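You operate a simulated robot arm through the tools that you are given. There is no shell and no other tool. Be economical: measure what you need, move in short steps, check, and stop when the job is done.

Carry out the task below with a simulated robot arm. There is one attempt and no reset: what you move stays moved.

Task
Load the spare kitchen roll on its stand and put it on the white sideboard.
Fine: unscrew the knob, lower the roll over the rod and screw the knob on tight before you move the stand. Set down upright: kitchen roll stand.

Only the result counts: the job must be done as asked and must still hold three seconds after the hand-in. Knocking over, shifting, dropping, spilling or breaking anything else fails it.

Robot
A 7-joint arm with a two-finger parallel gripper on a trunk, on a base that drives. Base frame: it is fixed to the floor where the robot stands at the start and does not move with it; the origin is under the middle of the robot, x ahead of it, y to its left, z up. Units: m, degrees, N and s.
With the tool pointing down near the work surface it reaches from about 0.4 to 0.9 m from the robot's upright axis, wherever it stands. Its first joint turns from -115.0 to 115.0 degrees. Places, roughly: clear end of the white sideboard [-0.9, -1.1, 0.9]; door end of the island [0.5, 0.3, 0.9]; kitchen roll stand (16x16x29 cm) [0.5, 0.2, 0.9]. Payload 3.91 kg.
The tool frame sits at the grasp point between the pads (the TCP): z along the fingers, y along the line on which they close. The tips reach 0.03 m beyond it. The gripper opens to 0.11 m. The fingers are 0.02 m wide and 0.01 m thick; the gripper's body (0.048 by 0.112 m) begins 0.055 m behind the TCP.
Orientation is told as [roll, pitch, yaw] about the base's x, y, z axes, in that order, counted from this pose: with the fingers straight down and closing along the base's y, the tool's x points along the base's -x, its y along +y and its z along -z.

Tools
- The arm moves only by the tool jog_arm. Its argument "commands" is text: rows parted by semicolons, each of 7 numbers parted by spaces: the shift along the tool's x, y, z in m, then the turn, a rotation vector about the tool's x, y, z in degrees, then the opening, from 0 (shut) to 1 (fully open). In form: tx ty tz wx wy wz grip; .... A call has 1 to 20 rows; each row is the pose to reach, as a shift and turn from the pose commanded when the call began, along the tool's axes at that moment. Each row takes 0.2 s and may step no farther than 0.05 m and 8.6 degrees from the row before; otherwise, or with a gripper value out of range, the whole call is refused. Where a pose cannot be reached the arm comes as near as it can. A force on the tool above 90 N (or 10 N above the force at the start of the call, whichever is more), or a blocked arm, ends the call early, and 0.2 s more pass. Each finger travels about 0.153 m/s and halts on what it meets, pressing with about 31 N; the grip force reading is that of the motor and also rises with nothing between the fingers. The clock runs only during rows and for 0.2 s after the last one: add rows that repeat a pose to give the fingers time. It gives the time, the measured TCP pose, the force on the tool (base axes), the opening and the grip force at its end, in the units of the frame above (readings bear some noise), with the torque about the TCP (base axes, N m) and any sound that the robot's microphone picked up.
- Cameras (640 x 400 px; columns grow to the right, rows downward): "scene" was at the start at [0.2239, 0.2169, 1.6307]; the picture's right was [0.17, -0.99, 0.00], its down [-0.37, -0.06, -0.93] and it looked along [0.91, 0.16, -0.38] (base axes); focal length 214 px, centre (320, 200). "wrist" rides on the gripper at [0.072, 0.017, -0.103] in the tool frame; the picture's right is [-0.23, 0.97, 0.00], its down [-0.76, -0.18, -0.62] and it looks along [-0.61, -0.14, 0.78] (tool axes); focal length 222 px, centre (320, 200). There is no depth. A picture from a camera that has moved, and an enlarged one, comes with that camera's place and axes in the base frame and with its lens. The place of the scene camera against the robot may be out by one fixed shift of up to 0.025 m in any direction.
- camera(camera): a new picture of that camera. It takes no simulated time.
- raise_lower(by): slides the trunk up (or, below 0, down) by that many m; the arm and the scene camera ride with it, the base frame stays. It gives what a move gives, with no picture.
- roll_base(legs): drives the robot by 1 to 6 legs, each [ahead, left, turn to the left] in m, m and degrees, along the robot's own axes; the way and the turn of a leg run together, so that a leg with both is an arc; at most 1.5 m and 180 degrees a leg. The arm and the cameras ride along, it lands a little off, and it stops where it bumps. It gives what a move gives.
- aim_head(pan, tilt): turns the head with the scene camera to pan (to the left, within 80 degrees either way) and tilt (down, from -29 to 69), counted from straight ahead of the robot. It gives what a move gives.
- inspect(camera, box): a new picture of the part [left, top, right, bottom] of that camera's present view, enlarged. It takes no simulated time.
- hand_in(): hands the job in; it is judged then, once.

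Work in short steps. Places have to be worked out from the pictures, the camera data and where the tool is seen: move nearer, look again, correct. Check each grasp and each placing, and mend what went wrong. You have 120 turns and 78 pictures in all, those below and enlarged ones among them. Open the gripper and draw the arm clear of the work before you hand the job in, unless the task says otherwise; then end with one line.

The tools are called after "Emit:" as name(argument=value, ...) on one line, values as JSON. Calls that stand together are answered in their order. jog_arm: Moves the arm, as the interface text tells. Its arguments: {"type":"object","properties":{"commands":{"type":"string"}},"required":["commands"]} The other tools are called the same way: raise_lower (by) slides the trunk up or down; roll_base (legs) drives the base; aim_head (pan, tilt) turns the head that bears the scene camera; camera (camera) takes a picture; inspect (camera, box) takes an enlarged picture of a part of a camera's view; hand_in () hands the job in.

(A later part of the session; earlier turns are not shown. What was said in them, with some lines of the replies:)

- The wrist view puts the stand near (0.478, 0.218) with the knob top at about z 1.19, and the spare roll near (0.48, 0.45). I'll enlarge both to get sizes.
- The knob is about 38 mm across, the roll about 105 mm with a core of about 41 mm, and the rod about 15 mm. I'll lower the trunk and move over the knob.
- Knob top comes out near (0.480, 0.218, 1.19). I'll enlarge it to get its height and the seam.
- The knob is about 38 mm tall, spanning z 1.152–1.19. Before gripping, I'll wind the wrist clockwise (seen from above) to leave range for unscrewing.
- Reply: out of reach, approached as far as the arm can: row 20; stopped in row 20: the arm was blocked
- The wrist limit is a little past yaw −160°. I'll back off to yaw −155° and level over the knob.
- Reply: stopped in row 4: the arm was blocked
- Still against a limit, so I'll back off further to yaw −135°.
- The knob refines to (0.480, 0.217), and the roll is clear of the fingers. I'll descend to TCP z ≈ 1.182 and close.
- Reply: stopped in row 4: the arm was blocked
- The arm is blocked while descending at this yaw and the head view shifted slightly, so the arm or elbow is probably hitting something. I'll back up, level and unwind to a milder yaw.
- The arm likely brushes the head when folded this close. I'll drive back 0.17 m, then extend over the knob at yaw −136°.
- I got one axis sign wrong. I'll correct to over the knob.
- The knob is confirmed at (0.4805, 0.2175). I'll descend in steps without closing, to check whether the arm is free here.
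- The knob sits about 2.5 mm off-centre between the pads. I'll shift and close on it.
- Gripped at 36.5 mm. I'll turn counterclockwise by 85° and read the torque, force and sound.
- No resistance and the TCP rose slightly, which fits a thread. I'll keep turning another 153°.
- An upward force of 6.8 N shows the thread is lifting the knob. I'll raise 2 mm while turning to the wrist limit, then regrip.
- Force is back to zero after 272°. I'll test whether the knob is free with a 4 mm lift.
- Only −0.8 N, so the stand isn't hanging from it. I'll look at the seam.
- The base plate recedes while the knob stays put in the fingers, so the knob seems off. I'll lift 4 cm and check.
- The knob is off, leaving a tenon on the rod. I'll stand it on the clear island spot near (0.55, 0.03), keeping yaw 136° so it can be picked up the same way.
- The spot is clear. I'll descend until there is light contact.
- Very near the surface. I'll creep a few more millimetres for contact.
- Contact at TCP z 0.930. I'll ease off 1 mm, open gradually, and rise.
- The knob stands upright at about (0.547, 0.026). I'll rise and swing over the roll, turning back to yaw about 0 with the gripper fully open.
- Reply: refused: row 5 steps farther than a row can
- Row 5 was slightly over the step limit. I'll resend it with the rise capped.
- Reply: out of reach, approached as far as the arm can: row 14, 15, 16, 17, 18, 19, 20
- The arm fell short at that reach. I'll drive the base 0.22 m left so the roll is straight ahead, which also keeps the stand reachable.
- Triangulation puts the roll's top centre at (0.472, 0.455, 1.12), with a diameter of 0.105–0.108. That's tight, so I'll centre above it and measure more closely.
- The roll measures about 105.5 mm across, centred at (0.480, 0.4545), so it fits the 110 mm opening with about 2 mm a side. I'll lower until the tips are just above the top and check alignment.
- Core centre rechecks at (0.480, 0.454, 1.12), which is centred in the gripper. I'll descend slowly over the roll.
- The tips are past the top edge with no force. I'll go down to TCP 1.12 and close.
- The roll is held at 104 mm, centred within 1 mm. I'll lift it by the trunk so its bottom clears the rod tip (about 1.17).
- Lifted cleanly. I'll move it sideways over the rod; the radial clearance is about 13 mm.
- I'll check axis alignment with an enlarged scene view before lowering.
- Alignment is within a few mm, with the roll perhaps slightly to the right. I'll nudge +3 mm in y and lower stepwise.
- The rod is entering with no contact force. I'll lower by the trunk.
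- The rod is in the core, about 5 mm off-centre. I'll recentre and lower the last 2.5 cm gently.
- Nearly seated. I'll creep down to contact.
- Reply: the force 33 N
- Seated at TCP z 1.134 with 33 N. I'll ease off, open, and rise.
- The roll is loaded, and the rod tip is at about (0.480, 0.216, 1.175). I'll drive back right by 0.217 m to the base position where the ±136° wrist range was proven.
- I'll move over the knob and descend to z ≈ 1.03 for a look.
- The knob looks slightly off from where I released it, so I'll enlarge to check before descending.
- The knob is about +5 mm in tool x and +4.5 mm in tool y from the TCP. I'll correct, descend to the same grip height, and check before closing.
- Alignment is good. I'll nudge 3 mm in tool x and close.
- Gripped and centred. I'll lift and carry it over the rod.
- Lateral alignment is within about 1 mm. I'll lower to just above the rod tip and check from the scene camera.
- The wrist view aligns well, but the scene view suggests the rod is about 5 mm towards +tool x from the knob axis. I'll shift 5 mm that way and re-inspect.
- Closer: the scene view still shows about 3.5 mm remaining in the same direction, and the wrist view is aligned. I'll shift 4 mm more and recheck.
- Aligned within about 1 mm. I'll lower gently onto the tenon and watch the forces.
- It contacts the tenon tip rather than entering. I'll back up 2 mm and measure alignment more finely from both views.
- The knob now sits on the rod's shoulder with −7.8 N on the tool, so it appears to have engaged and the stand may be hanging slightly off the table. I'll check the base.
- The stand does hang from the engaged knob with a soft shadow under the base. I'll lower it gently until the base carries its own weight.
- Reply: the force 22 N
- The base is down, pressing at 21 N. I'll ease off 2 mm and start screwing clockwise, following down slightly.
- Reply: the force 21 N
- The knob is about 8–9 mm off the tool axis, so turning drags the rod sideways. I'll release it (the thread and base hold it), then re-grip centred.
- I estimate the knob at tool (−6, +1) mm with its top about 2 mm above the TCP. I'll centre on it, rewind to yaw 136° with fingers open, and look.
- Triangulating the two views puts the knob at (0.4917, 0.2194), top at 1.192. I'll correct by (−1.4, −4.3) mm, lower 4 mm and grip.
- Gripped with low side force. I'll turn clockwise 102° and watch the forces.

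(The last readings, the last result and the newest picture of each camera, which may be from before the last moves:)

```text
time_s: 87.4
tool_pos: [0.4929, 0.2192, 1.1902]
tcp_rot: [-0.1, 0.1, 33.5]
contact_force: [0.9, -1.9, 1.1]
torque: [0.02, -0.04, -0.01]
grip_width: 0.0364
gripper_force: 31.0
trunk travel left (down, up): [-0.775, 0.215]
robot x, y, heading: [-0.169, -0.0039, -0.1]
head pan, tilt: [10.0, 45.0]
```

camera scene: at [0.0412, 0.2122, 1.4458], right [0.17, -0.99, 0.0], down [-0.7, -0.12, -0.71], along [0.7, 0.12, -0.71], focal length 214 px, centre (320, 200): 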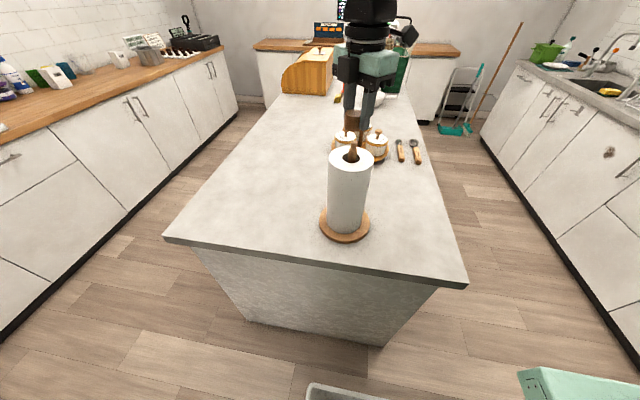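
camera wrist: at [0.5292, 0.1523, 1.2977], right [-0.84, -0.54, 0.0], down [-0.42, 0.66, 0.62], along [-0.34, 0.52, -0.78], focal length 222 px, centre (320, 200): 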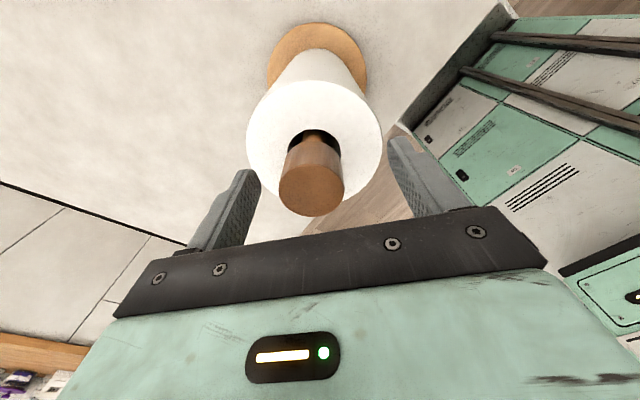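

Low forces; it turns freely. I'll continue 162°.

Emit:
jog_arm(commands="0 0 0 0 0 8.5 0.2; 0 0 0 0 0 17 0.2; 0 0 0 0 0 25.5 0.2; 0 0 0 0 0 34 0.2; 0 0 0 0 0 42.5 0.2; 0 0 0 0 0 51 0.2; 0 0 0 0 0 59.5 0.2; 0 0 0 0 0 68 0.2; 0 0 0 0 0 76.5 0.2; 0 0 0 0 0 85 0.2; 0 0 0 0 0 93.5 0.2; 0 0 0 0 0 102 0.2; 0 0 0 0 0 110.5 0.2; 0 0 0 0 0 119 0.2; 0 0 0 0 0 127.5 0.2; 0 0 0 0 0 136 0.2; 0 0 0 0 0 144.5 0.2; 0 0 0 0 0 153 0.2; 0 0 0 0 0 161.5 0.2")

Emit:
inspect(camera="wrist", box=[224, 90, 416, 210])

```text
time_s: 91.4
tool_pos: [0.4918, 0.2195, 1.191]
tcp_rot: [0.1, -0.1, -128.0]
contact_force: [1.6, 0.1, -5.8]
torque: [-0.03, -0.05, -0.01]
grip_width: 0.0364
gripper_force: 30.7
trunk travel left (down, up): [-0.775, 0.215]
robot x, y, heading: [-0.1711, -0.0032, -0.3]
head pan, tilt: [10.0, 45.0]
```

```text
3.33 times, centred on (320, 150) of wrist
camera zoom: at [0.5498, 0.2666, 1.2938], right [0.63, -0.78, 0.0], down [-0.61, -0.49, 0.62], along [-0.48, -0.39, -0.78], focal length 740 px, centre (320, 367)
```

zoom: 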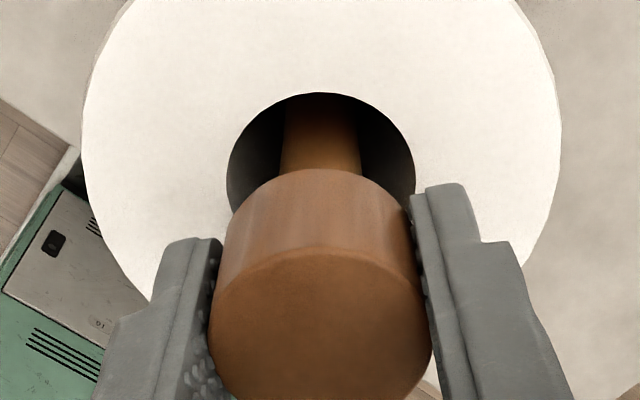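

The −5.8 N downward pull shows the thread drawing the knob in, but there's no tightening torque yet. I'll relax 1.5 mm down, release and rewind for another turn.

Emit:
jog_arm(commands="0 0 0.0015 0 0 0 0.2; 0 0 0.0015 0 0 0 0.4; 0 0 0.0015 0 0 0 0.7; 0 0 0.0015 0 0 -8.5 0.7; 0 0 0.0015 0 0 -17 0.7; 0 0 0.0015 0 0 -25.5 0.7; 0 0 0.0015 0 0 -34 0.7; 0 0 0.0015 0 0 -42.5 0.7; 0 0 0.0015 0 0 -51 0.7; 0 0 0.0015 0 0 -59.5 0.7; 0 0 0.0015 0 0 -68 0.7; 0 0 0.0015 0 0 -76.5 0.7; 0 0 0.0015 0 0 -85 0.7; 0 0 0.0015 0 0 -93.5 0.7; 0 0 0.0015 0 0 -102 0.7; 0 0 0.0015 0 0 -110.5 0.7; 0 0 0.0015 0 0 -119 0.7; 0 0 0.0015 0 0 -127.5 0.7; 0 0 0.0015 0 0 -136 0.7; 0 0 0.0015 0 0 -144.5 0.7")

Emit:
jog_arm(commands="0 0 0 0 0 -8.5 0.7; 0 0 0 0 0 -17 0.7; 0 0 0 0 0 -25.5 0.7; 0 0 0 0 0 -34 0.7; 0 0 0 0 0 -42.5 0.7; 0 0 0 0 0 -51 0.7; 0 0 0 0 0 -59.5 0.7; 0 0 0 0 0 -68 0.7; 0 0 0 0 0 -76.5 0.7; 0 0 0 0 0 -85 0.7; 0 0 0 0 0 -93.5 0.7; 0 0 0 0 0 -102 0.7; 0 0 0 0 0 -110.5 0.7; 0 0 0 0 0 -110.5 0.45; 0 0 0 0 0 -110.5 0.2; 0 0 0 0 0 -110.5 0.2; 0 0 0 0 0 -110.5 0.2")

```text
time_s: 95.6
tool_pos: [0.4917, 0.218, 1.1883]
tcp_rot: [-0.1, 0.1, 16.8]
contact_force: [0.0, 0.3, -0.9]
torque: [-0.01, 0.01, -0.01]
grip_width: 0.077
gripper_force: 0.2
trunk travel left (down, up): [-0.775, 0.215]
robot x, y, heading: [-0.1703, -0.0029, -0.3]
head pan, tilt: [10.0, 45.0]
```

```text
time_s: 99.2
tool_pos: [0.4923, 0.2199, 1.1897]
tcp_rot: [0.0, 0.1, 127.1]
contact_force: [0.9, 0.7, -0.9]
torque: [0.03, -0.04, -0.04]
grip_width: 0.0365
gripper_force: 30.5
trunk travel left (down, up): [-0.775, 0.215]
robot x, y, heading: [-0.1721, -0.0006, -0.1]
head pan, tilt: [10.0, 45.0]
```

Re-gripped at yaw 127°. I'll screw on, watching for torque.

Emit:
jog_arm(commands="0 0 0 0 0 8.5 0.2; 0 0 0 0 0 17 0.2; 0 0 0 0 0 25.5 0.2; 0 0 0 0 0 34 0.2; 0 0 0 0 0 42.5 0.2; 0 0 0 0 0 51 0.2; 0 0 0 0 0 59.5 0.2; 0 0 0 0 0 68 0.2; 0 0 0 0 0 76.5 0.2; 0 0 0 0 0 85 0.2")

```text
time_s: 101.4
tool_pos: [0.4926, 0.22, 1.1893]
tcp_rot: [-0.1, 0.0, 42.0]
contact_force: [-0.5, -0.6, -0.8]
torque: [0.07, 0.14, 0.17]
grip_width: 0.0368
gripper_force: 30.8
trunk travel left (down, up): [-0.775, 0.215]
robot x, y, heading: [-0.1707, -0.002, -0.3]
head pan, tilt: [10.0, 45.0]
```

A tightening torque of 0.17 N m appears. I'll turn a bit more and watch it grow.

Emit:
jog_arm(commands="0 0 0 0 0 6 0.2; 0 0 0 0 0 12 0.2; 0 0 0 0 0 18 0.2; 0 0 0 0 0 24 0.2; 0 0 0 0 0 30 0.2")

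Emit:
inspect(camera="wrist", box=[160, 0, 480, 200])

```text
time_s: 102.6
tool_pos: [0.4918, 0.2173, 1.1879]
tcp_rot: [-0.1, 0.0, 12.0]
contact_force: [-0.4, -0.5, 0.0]
torque: [0.13, 0.05, 0.29]
grip_width: 0.0366
gripper_force: 30.9
trunk travel left (down, up): [-0.775, 0.215]
robot x, y, heading: [-0.1757, -0.0008, -0.2]
head pan, tilt: [10.0, 45.0]
```

```text
2.00 times, centred on (320, 100) of wrist
camera zoom: at [0.417, 0.2199, 1.2917], right [0.02, 1.0, 0.0], down [0.78, -0.01, 0.62], along [0.62, -0.01, -0.78], focal length 444 px, centre (320, 400)
```

zoom: 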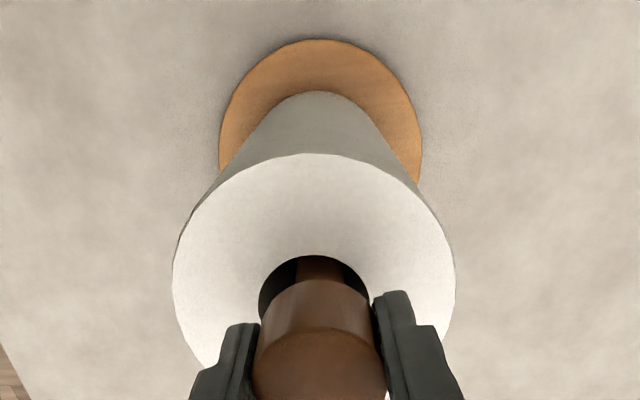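

Torque is at 0.29 N m. I'll turn more to confirm it plateaus.

Emit:
jog_arm(commands="0 0 0 0 0 8.5 0.2; 0 0 0 0 0 17 0.2; 0 0 0 0 0 25.5 0.2; 0 0 0 0 0 34 0.2; 0 0 0 0 0 42.5 0.2; 0 0 0 0 0 51 0.2; 0 0 0 0 0 51 0.2")

Emit:
inspect(camera="scene", box=[300, 90, 420, 250])

```text
time_s: 104.2
tool_pos: [0.4914, 0.2201, 1.1895]
tcp_rot: [0.0, -0.1, -39.0]
contact_force: [0.3, -0.8, -1.3]
torque: [0.07, 0.04, 0.14]
grip_width: 0.0365
gripper_force: 31.1
trunk travel left (down, up): [-0.775, 0.215]
robot x, y, heading: [-0.1733, -0.0024, -0.3]
head pan, tilt: [10.0, 45.0]
```

```text
2.50 times, centred on (360, 170) of scene
camera zoom: at [0.0413, 0.2122, 1.4458], right [0.17, -0.99, 0.0], down [-0.7, -0.12, -0.71], along [0.7, 0.12, -0.71], focal length 536 px, centre (220, 275)
```

zoom: 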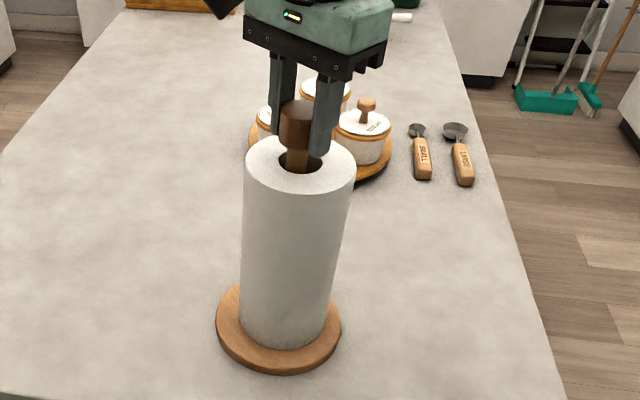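

The torque plateau suggests the whole stand now turns on the table. I'll press down a little for base friction and give one final tightening turn.

Emit:
jog_arm(commands="0 0 0.002 0 0 0 0.2; 0 0 0.004 0 0 0 0.2; 0 0 0.004 0 0 6 0.2; 0 0 0.004 0 0 12 0.2; 0 0 0.004 0 0 18 0.2; 0 0 0.004 0 0 24 0.2; 0 0 0.004 0 0 30 0.2; 0 0 0.004 0 0 36 0.2")

```text
time_s: 106.0
tool_pos: [0.4913, 0.2186, 1.1852]
tcp_rot: [0.1, 0.0, -74.9]
contact_force: [-0.5, -0.3, 14.9]
torque: [-0.14, 0.08, 0.8]
grip_width: 0.0362
gripper_force: 31.1
trunk travel left (down, up): [-0.775, 0.215]
robot x, y, heading: [-0.1753, -0.0005, -0.1]
head pan, tilt: [10.0, 45.0]
```

0.8 N m at the knob, so it's tight. I'll lift the stand by the knob using the trunk, then look towards the sideboard.

Emit:
raise_lower(by=0.03)

Emit:
raise_lower(by=0.12)

Emit:
aim_head(pan=-80, tilt=30)

Emit:
camera(camera="scene")

```text
time_s: 106.7
tool_pos: [0.4924, 0.2187, 1.2125]
tcp_rot: [-0.1, -0.1, -74.8]
contact_force: [-0.9, -0.5, -7.5]
torque: [0.01, -0.03, -0.03]
grip_width: 0.0364
gripper_force: 31.0
trunk travel left (down, up): [-0.805, 0.185]
robot x, y, heading: [-0.1715, -0.0039, -0.5]
head pan, tilt: [10.0, 45.0]
```

```text
time_s: 108.2
tool_pos: [0.4928, 0.2182, 1.3335]
tcp_rot: [-0.1, -0.1, -74.9]
contact_force: [-0.7, -0.4, -6.9]
torque: [0.05, 0.0, -0.02]
grip_width: 0.0366
gripper_force: 31.0
trunk travel left (down, up): [-0.925, 0.065]
robot x, y, heading: [-0.1734, -0.0018, -0.2]
head pan, tilt: [10.0, 45.0]
```

```text
time_s: 109.9
tool_pos: [0.4913, 0.2187, 1.3346]
tcp_rot: [0.0, 0.0, -74.7]
contact_force: [-0.3, -0.6, -7.0]
torque: [0.05, 0.02, -0.03]
grip_width: 0.0366
gripper_force: 31.0
trunk travel left (down, up): [-0.925, 0.065]
robot x, y, heading: [-0.1699, 0.0012, -0.4]
head pan, tilt: [-80.0, 30.0]
```

```text
7 pictures are left
camera scene: at [-0.0231, 0.1093, 1.6183], right [-0.99, -0.17, 0.0], down [-0.09, 0.49, -0.87], along [0.15, -0.85, -0.5], focal length 214 px, centre (320, 200)
```

scene: 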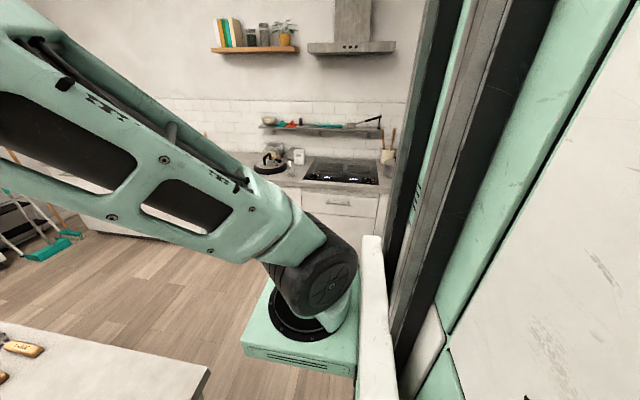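

The mast hides the sideboard from here. I'll rotate 60° right in place; the stand sweeps over the low end of the island and then over clear floor. Then I'll look.

Emit:
roll_base(legs=[[0, 0, -60]])

Emit:
aim_head(pan=-62, tilt=35)

Emit:
camera(camera="scene")

```text
time_s: 112.9
tool_pos: [0.3589, -0.4585, 1.3346]
tcp_rot: [-0.1, -0.1, -133.9]
contact_force: [0.0, 0.3, -6.7]
torque: [0.03, -0.03, 0.01]
grip_width: 0.0365
gripper_force: 30.7
trunk travel left (down, up): [-0.925, 0.065]
robot x, y, heading: [-0.1723, -0.0014, -59.2]
head pan, tilt: [-80.0, 30.0]
```

```text
time_s: 113.7
tool_pos: [0.3595, -0.46, 1.333]
tcp_rot: [0.0, 0.0, -133.9]
contact_force: [0.2, 0.5, -8.3]
torque: [-0.01, 0.0, -0.02]
grip_width: 0.0367
gripper_force: 30.6
trunk travel left (down, up): [-0.925, 0.065]
robot x, y, heading: [-0.1688, -0.0078, -59.2]
head pan, tilt: [-62.0, 35.0]
```

```text
6 pictures are left
camera scene: at [0.0216, -0.0992, 1.6105], right [-0.85, 0.52, 0.0], down [0.3, 0.49, -0.82], along [-0.43, -0.7, -0.57], focal length 214 px, centre (320, 200)
```

scene: 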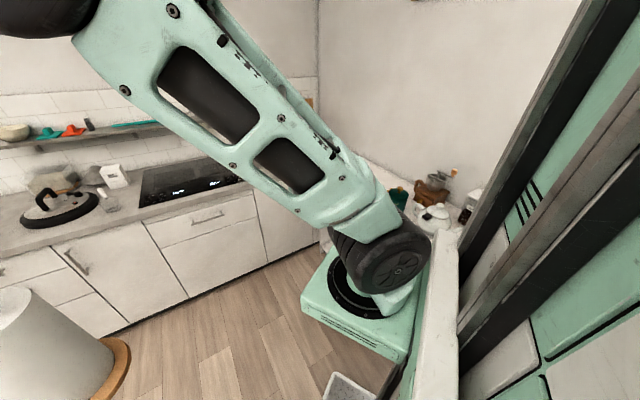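

The sideboard lies along the far wall: a teapot stands near (−0.97, −0.58) and the clear end is behind the arm. I'll drive forward to open floor and then turn to face it.

Emit:
roll_base(legs=[[0.65, -0.07, 0]])

Emit:
roll_base(legs=[[0, 0, -120.5]])

Emit:
aim_head(pan=5, tilt=35)

Emit:
camera(camera="scene")

```text
time_s: 117.4
tool_pos: [0.654, -1.0542, 1.3329]
tcp_rot: [-0.1, -0.1, -132.8]
contact_force: [-0.3, 0.3, -6.1]
torque: [-0.01, 0.01, 0.02]
grip_width: 0.0364
gripper_force: 31.2
trunk travel left (down, up): [-0.925, 0.065]
robot x, y, heading: [0.1134, -0.609, -58.0]
head pan, tilt: [-62.0, 35.0]
```

```text
time_s: 122.8
tool_pos: [-0.542, -0.8532, 1.3345]
tcp_rot: [0.1, -0.3, 107.2]
contact_force: [0.0, 0.0, -6.2]
torque: [-0.03, -0.04, -0.02]
grip_width: 0.0363
gripper_force: 30.8
trunk travel left (down, up): [-0.925, 0.065]
robot x, y, heading: [0.1119, -0.6128, -178.5]
head pan, tilt: [-62.0, 35.0]
```

```text
time_s: 124.2
tool_pos: [-0.5415, -0.8531, 1.3339]
tcp_rot: [0.0, -0.1, 107.2]
contact_force: [-0.1, -1.0, -7.5]
torque: [0.0, 0.0, -0.01]
grip_width: 0.0361
gripper_force: 31.4
trunk travel left (down, up): [-0.925, 0.065]
robot x, y, heading: [0.1111, -0.6125, -178.1]
head pan, tilt: [5.0, 35.0]
```

```text
5 pictures are left
camera scene: at [-0.119, -0.8329, 1.6105], right [-0.12, 0.99, 0.0], down [0.57, 0.07, -0.82], along [-0.81, -0.1, -0.57], focal length 214 px, centre (320, 200)
```

scene: 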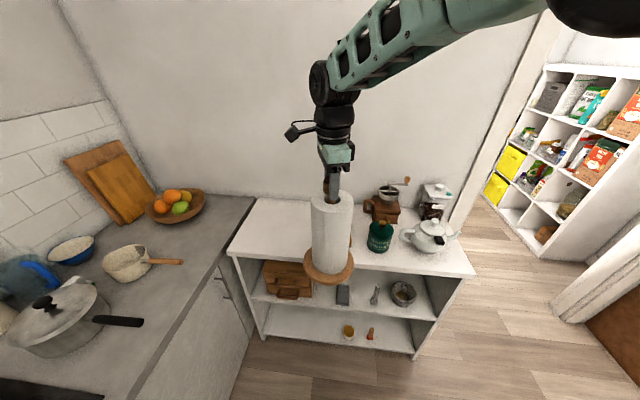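

The sideboard top spans x −1.10…−0.68 and y −1.30…−0.31, with the nearest item (green canister) at y ≈ −0.65. The target is (−0.89, −1.06). I'll drive there with the base still 14 cm above the top.

Emit:
roll_base(legs=[[0, 0.195, 0], [0.356, 0, 0]])

Emit:
camera(camera="scene")

```text
time_s: 127.7
tool_pos: [-0.9016, -1.0604, 1.3344]
tcp_rot: [0.0, -0.2, 107.2]
contact_force: [-0.1, 0.8, -6.9]
torque: [0.01, 0.01, 0.01]
grip_width: 0.0364
gripper_force: 30.8
trunk travel left (down, up): [-0.925, 0.065]
robot x, y, heading: [-0.243, -0.8171, -178.0]
head pan, tilt: [5.0, 35.0]
```

```text
4 pictures are left
camera scene: at [-0.4785, -1.0405, 1.6105], right [-0.12, 0.99, 0.0], down [0.57, 0.07, -0.82], along [-0.81, -0.1, -0.57], focal length 214 px, centre (320, 200)
```

scene: 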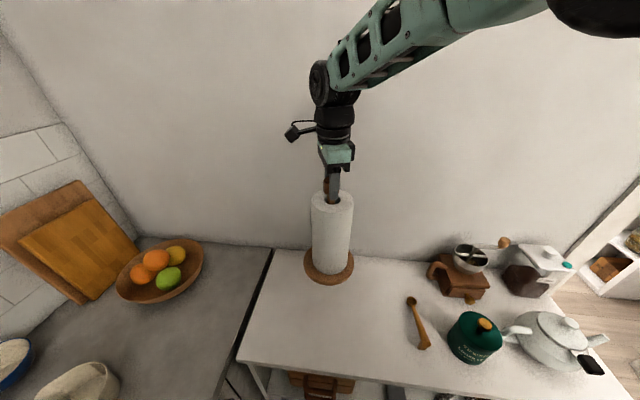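

The spot is clear; a scoop lies at y ≈ −0.77, well away. I'll lower by the trunk close to the surface, then by fine jogs.

Emit:
raise_lower(by=-0.13)

Emit:
jog_arm(commands="0 0 0.003 0 0 0 0.2; 0 0 0.006 0 0 0 0.2; 0 0 0.009 0 0 0 0.2; 0 0 0.011 0 0 0 0.2")

```text
time_s: 129.3
tool_pos: [-0.9009, -1.0611, 1.2046]
tcp_rot: [0.0, 0.0, 107.1]
contact_force: [-0.7, 0.6, -7.2]
torque: [-0.01, 0.02, -0.02]
grip_width: 0.0364
gripper_force: 30.9
trunk travel left (down, up): [-0.795, 0.195]
robot x, y, heading: [-0.2458, -0.8153, -178.1]
head pan, tilt: [5.0, 35.0]
```

```text
time_s: 130.3
tool_pos: [-0.9021, -1.0589, 1.1912]
tcp_rot: [-0.1, -0.1, 107.1]
contact_force: [-0.9, 0.0, -7.2]
torque: [-0.03, 0.03, 0.0]
grip_width: 0.0364
gripper_force: 31.2
trunk travel left (down, up): [-0.795, 0.195]
robot x, y, heading: [-0.2488, -0.8175, -178.1]
head pan, tilt: [5.0, 35.0]
```

Still hanging at −7.2 N. I'll creep further.

Emit:
jog_arm(commands="0 0 0.002 0 0 0 0.2; 0 0 0.004 0 0 0 0.2; 0 0 0.006 0 0 0 0.2; 0 0 0.006 0 0 0 0.2")

```text
time_s: 131.3
tool_pos: [-0.9024, -1.0613, 1.188]
tcp_rot: [-0.1, 0.0, 107.2]
contact_force: [-0.1, -0.5, -1.9]
torque: [0.0, 0.0, -0.01]
grip_width: 0.0365
gripper_force: 31.2
trunk travel left (down, up): [-0.795, 0.195]
robot x, y, heading: [-0.245, -0.8152, -178.5]
head pan, tilt: [5.0, 35.0]
```

Base touching. I'll lower 1.5 mm more to full contact, open, and rise clear.

Emit:
jog_arm(commands="0 0 0.0015 0 0 0 0.2; 0 0 0.0015 0 0 0 0.36; 0 0 0.0015 0 0 0 0.5; 0 0 0.0015 0 0 0 0.75; 0 0 0.0015 0 0 0 0.75; 0 0 -0.03 0 0 0 0.75; 0 0 -0.07 0 0 0 0.75; 0 0 -0.11 0 0 0 0.75; 0 0 -0.15 0 0 0 0.75")

Emit:
inspect(camera="scene", box=[220, 140, 500, 400])

Emit:
camera(camera="wrist")

```text
time_s: 133.3
tool_pos: [-0.9021, -1.0601, 1.3356]
tcp_rot: [-0.1, 0.0, 107.2]
contact_force: [0.5, -0.8, 0.6]
torque: [0.0, -0.02, 0.02]
grip_width: 0.0822
gripper_force: 0.0
trunk travel left (down, up): [-0.795, 0.195]
robot x, y, heading: [-0.2455, -0.8159, -178.2]
head pan, tilt: [5.0, 35.0]
```

```text
1.54 times, centred on (360, 270) of scene
camera zoom: at [-0.4786, -1.0404, 1.4805], right [-0.12, 0.99, 0.0], down [0.57, 0.07, -0.82], along [-0.81, -0.1, -0.57], focal length 330 px, centre (258, 92)
```

zoom: 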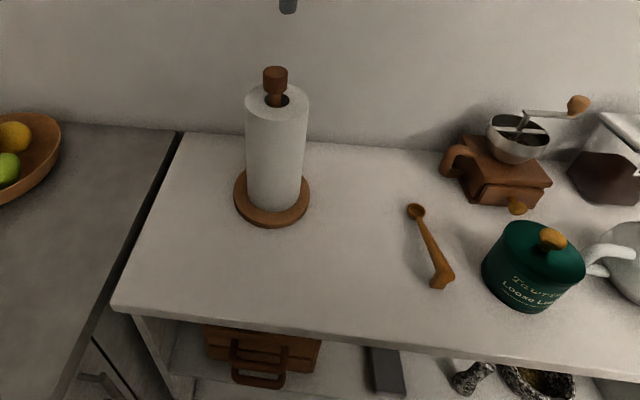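

```text
2 pictures are left
camera wrist: at [-0.8965, -1.1348, 1.439], right [-1.0, -0.07, 0.0], down [-0.05, 0.78, 0.62], along [-0.04, 0.62, -0.78], focal length 222 px, centre (320, 200)
```

wrist: 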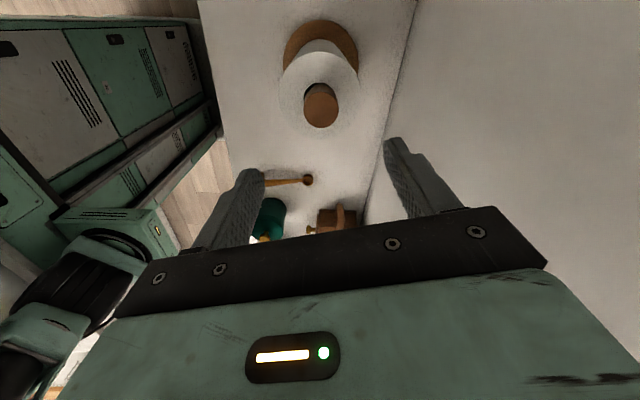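

The stand stands upright on the clear end with the knob on and the neighbouring items untouched. I'll back the robot away a little and hand in.

Emit:
roll_base(legs=[[-0.25, 0, 0]])

Emit:
camera(camera="scene")

```text
time_s: 135.1
tool_pos: [-0.6497, -1.0512, 1.3353]
tcp_rot: [0.0, -0.1, 107.0]
contact_force: [0.0, -0.5, -0.4]
torque: [0.02, 0.02, -0.01]
grip_width: 0.0825
gripper_force: 0.0
trunk travel left (down, up): [-0.795, 0.195]
robot x, y, heading: [0.0098, -0.8095, -178.5]
head pan, tilt: [5.0, 35.0]
```

```text
1 pictures are left
camera scene: at [-0.2263, -1.0328, 1.4806], right [-0.12, 0.99, 0.0], down [0.57, 0.07, -0.82], along [-0.81, -0.09, -0.57], focal length 214 px, centre (320, 200)
```

scene: 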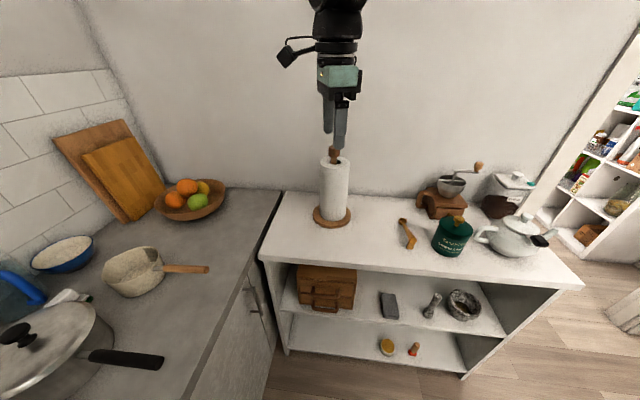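

The stand is upright and alone on the clear end, the gripper is open and the arm is clear. Handing in.

Emit:
hand_in()

```text
The job is handed in.
```

The spare roll is on its stand with the knob screwed tight (about 0.8 N·m), and the stand is upright on the clear end of the white sideboard; nothing else appeared to have moved in the last picture.
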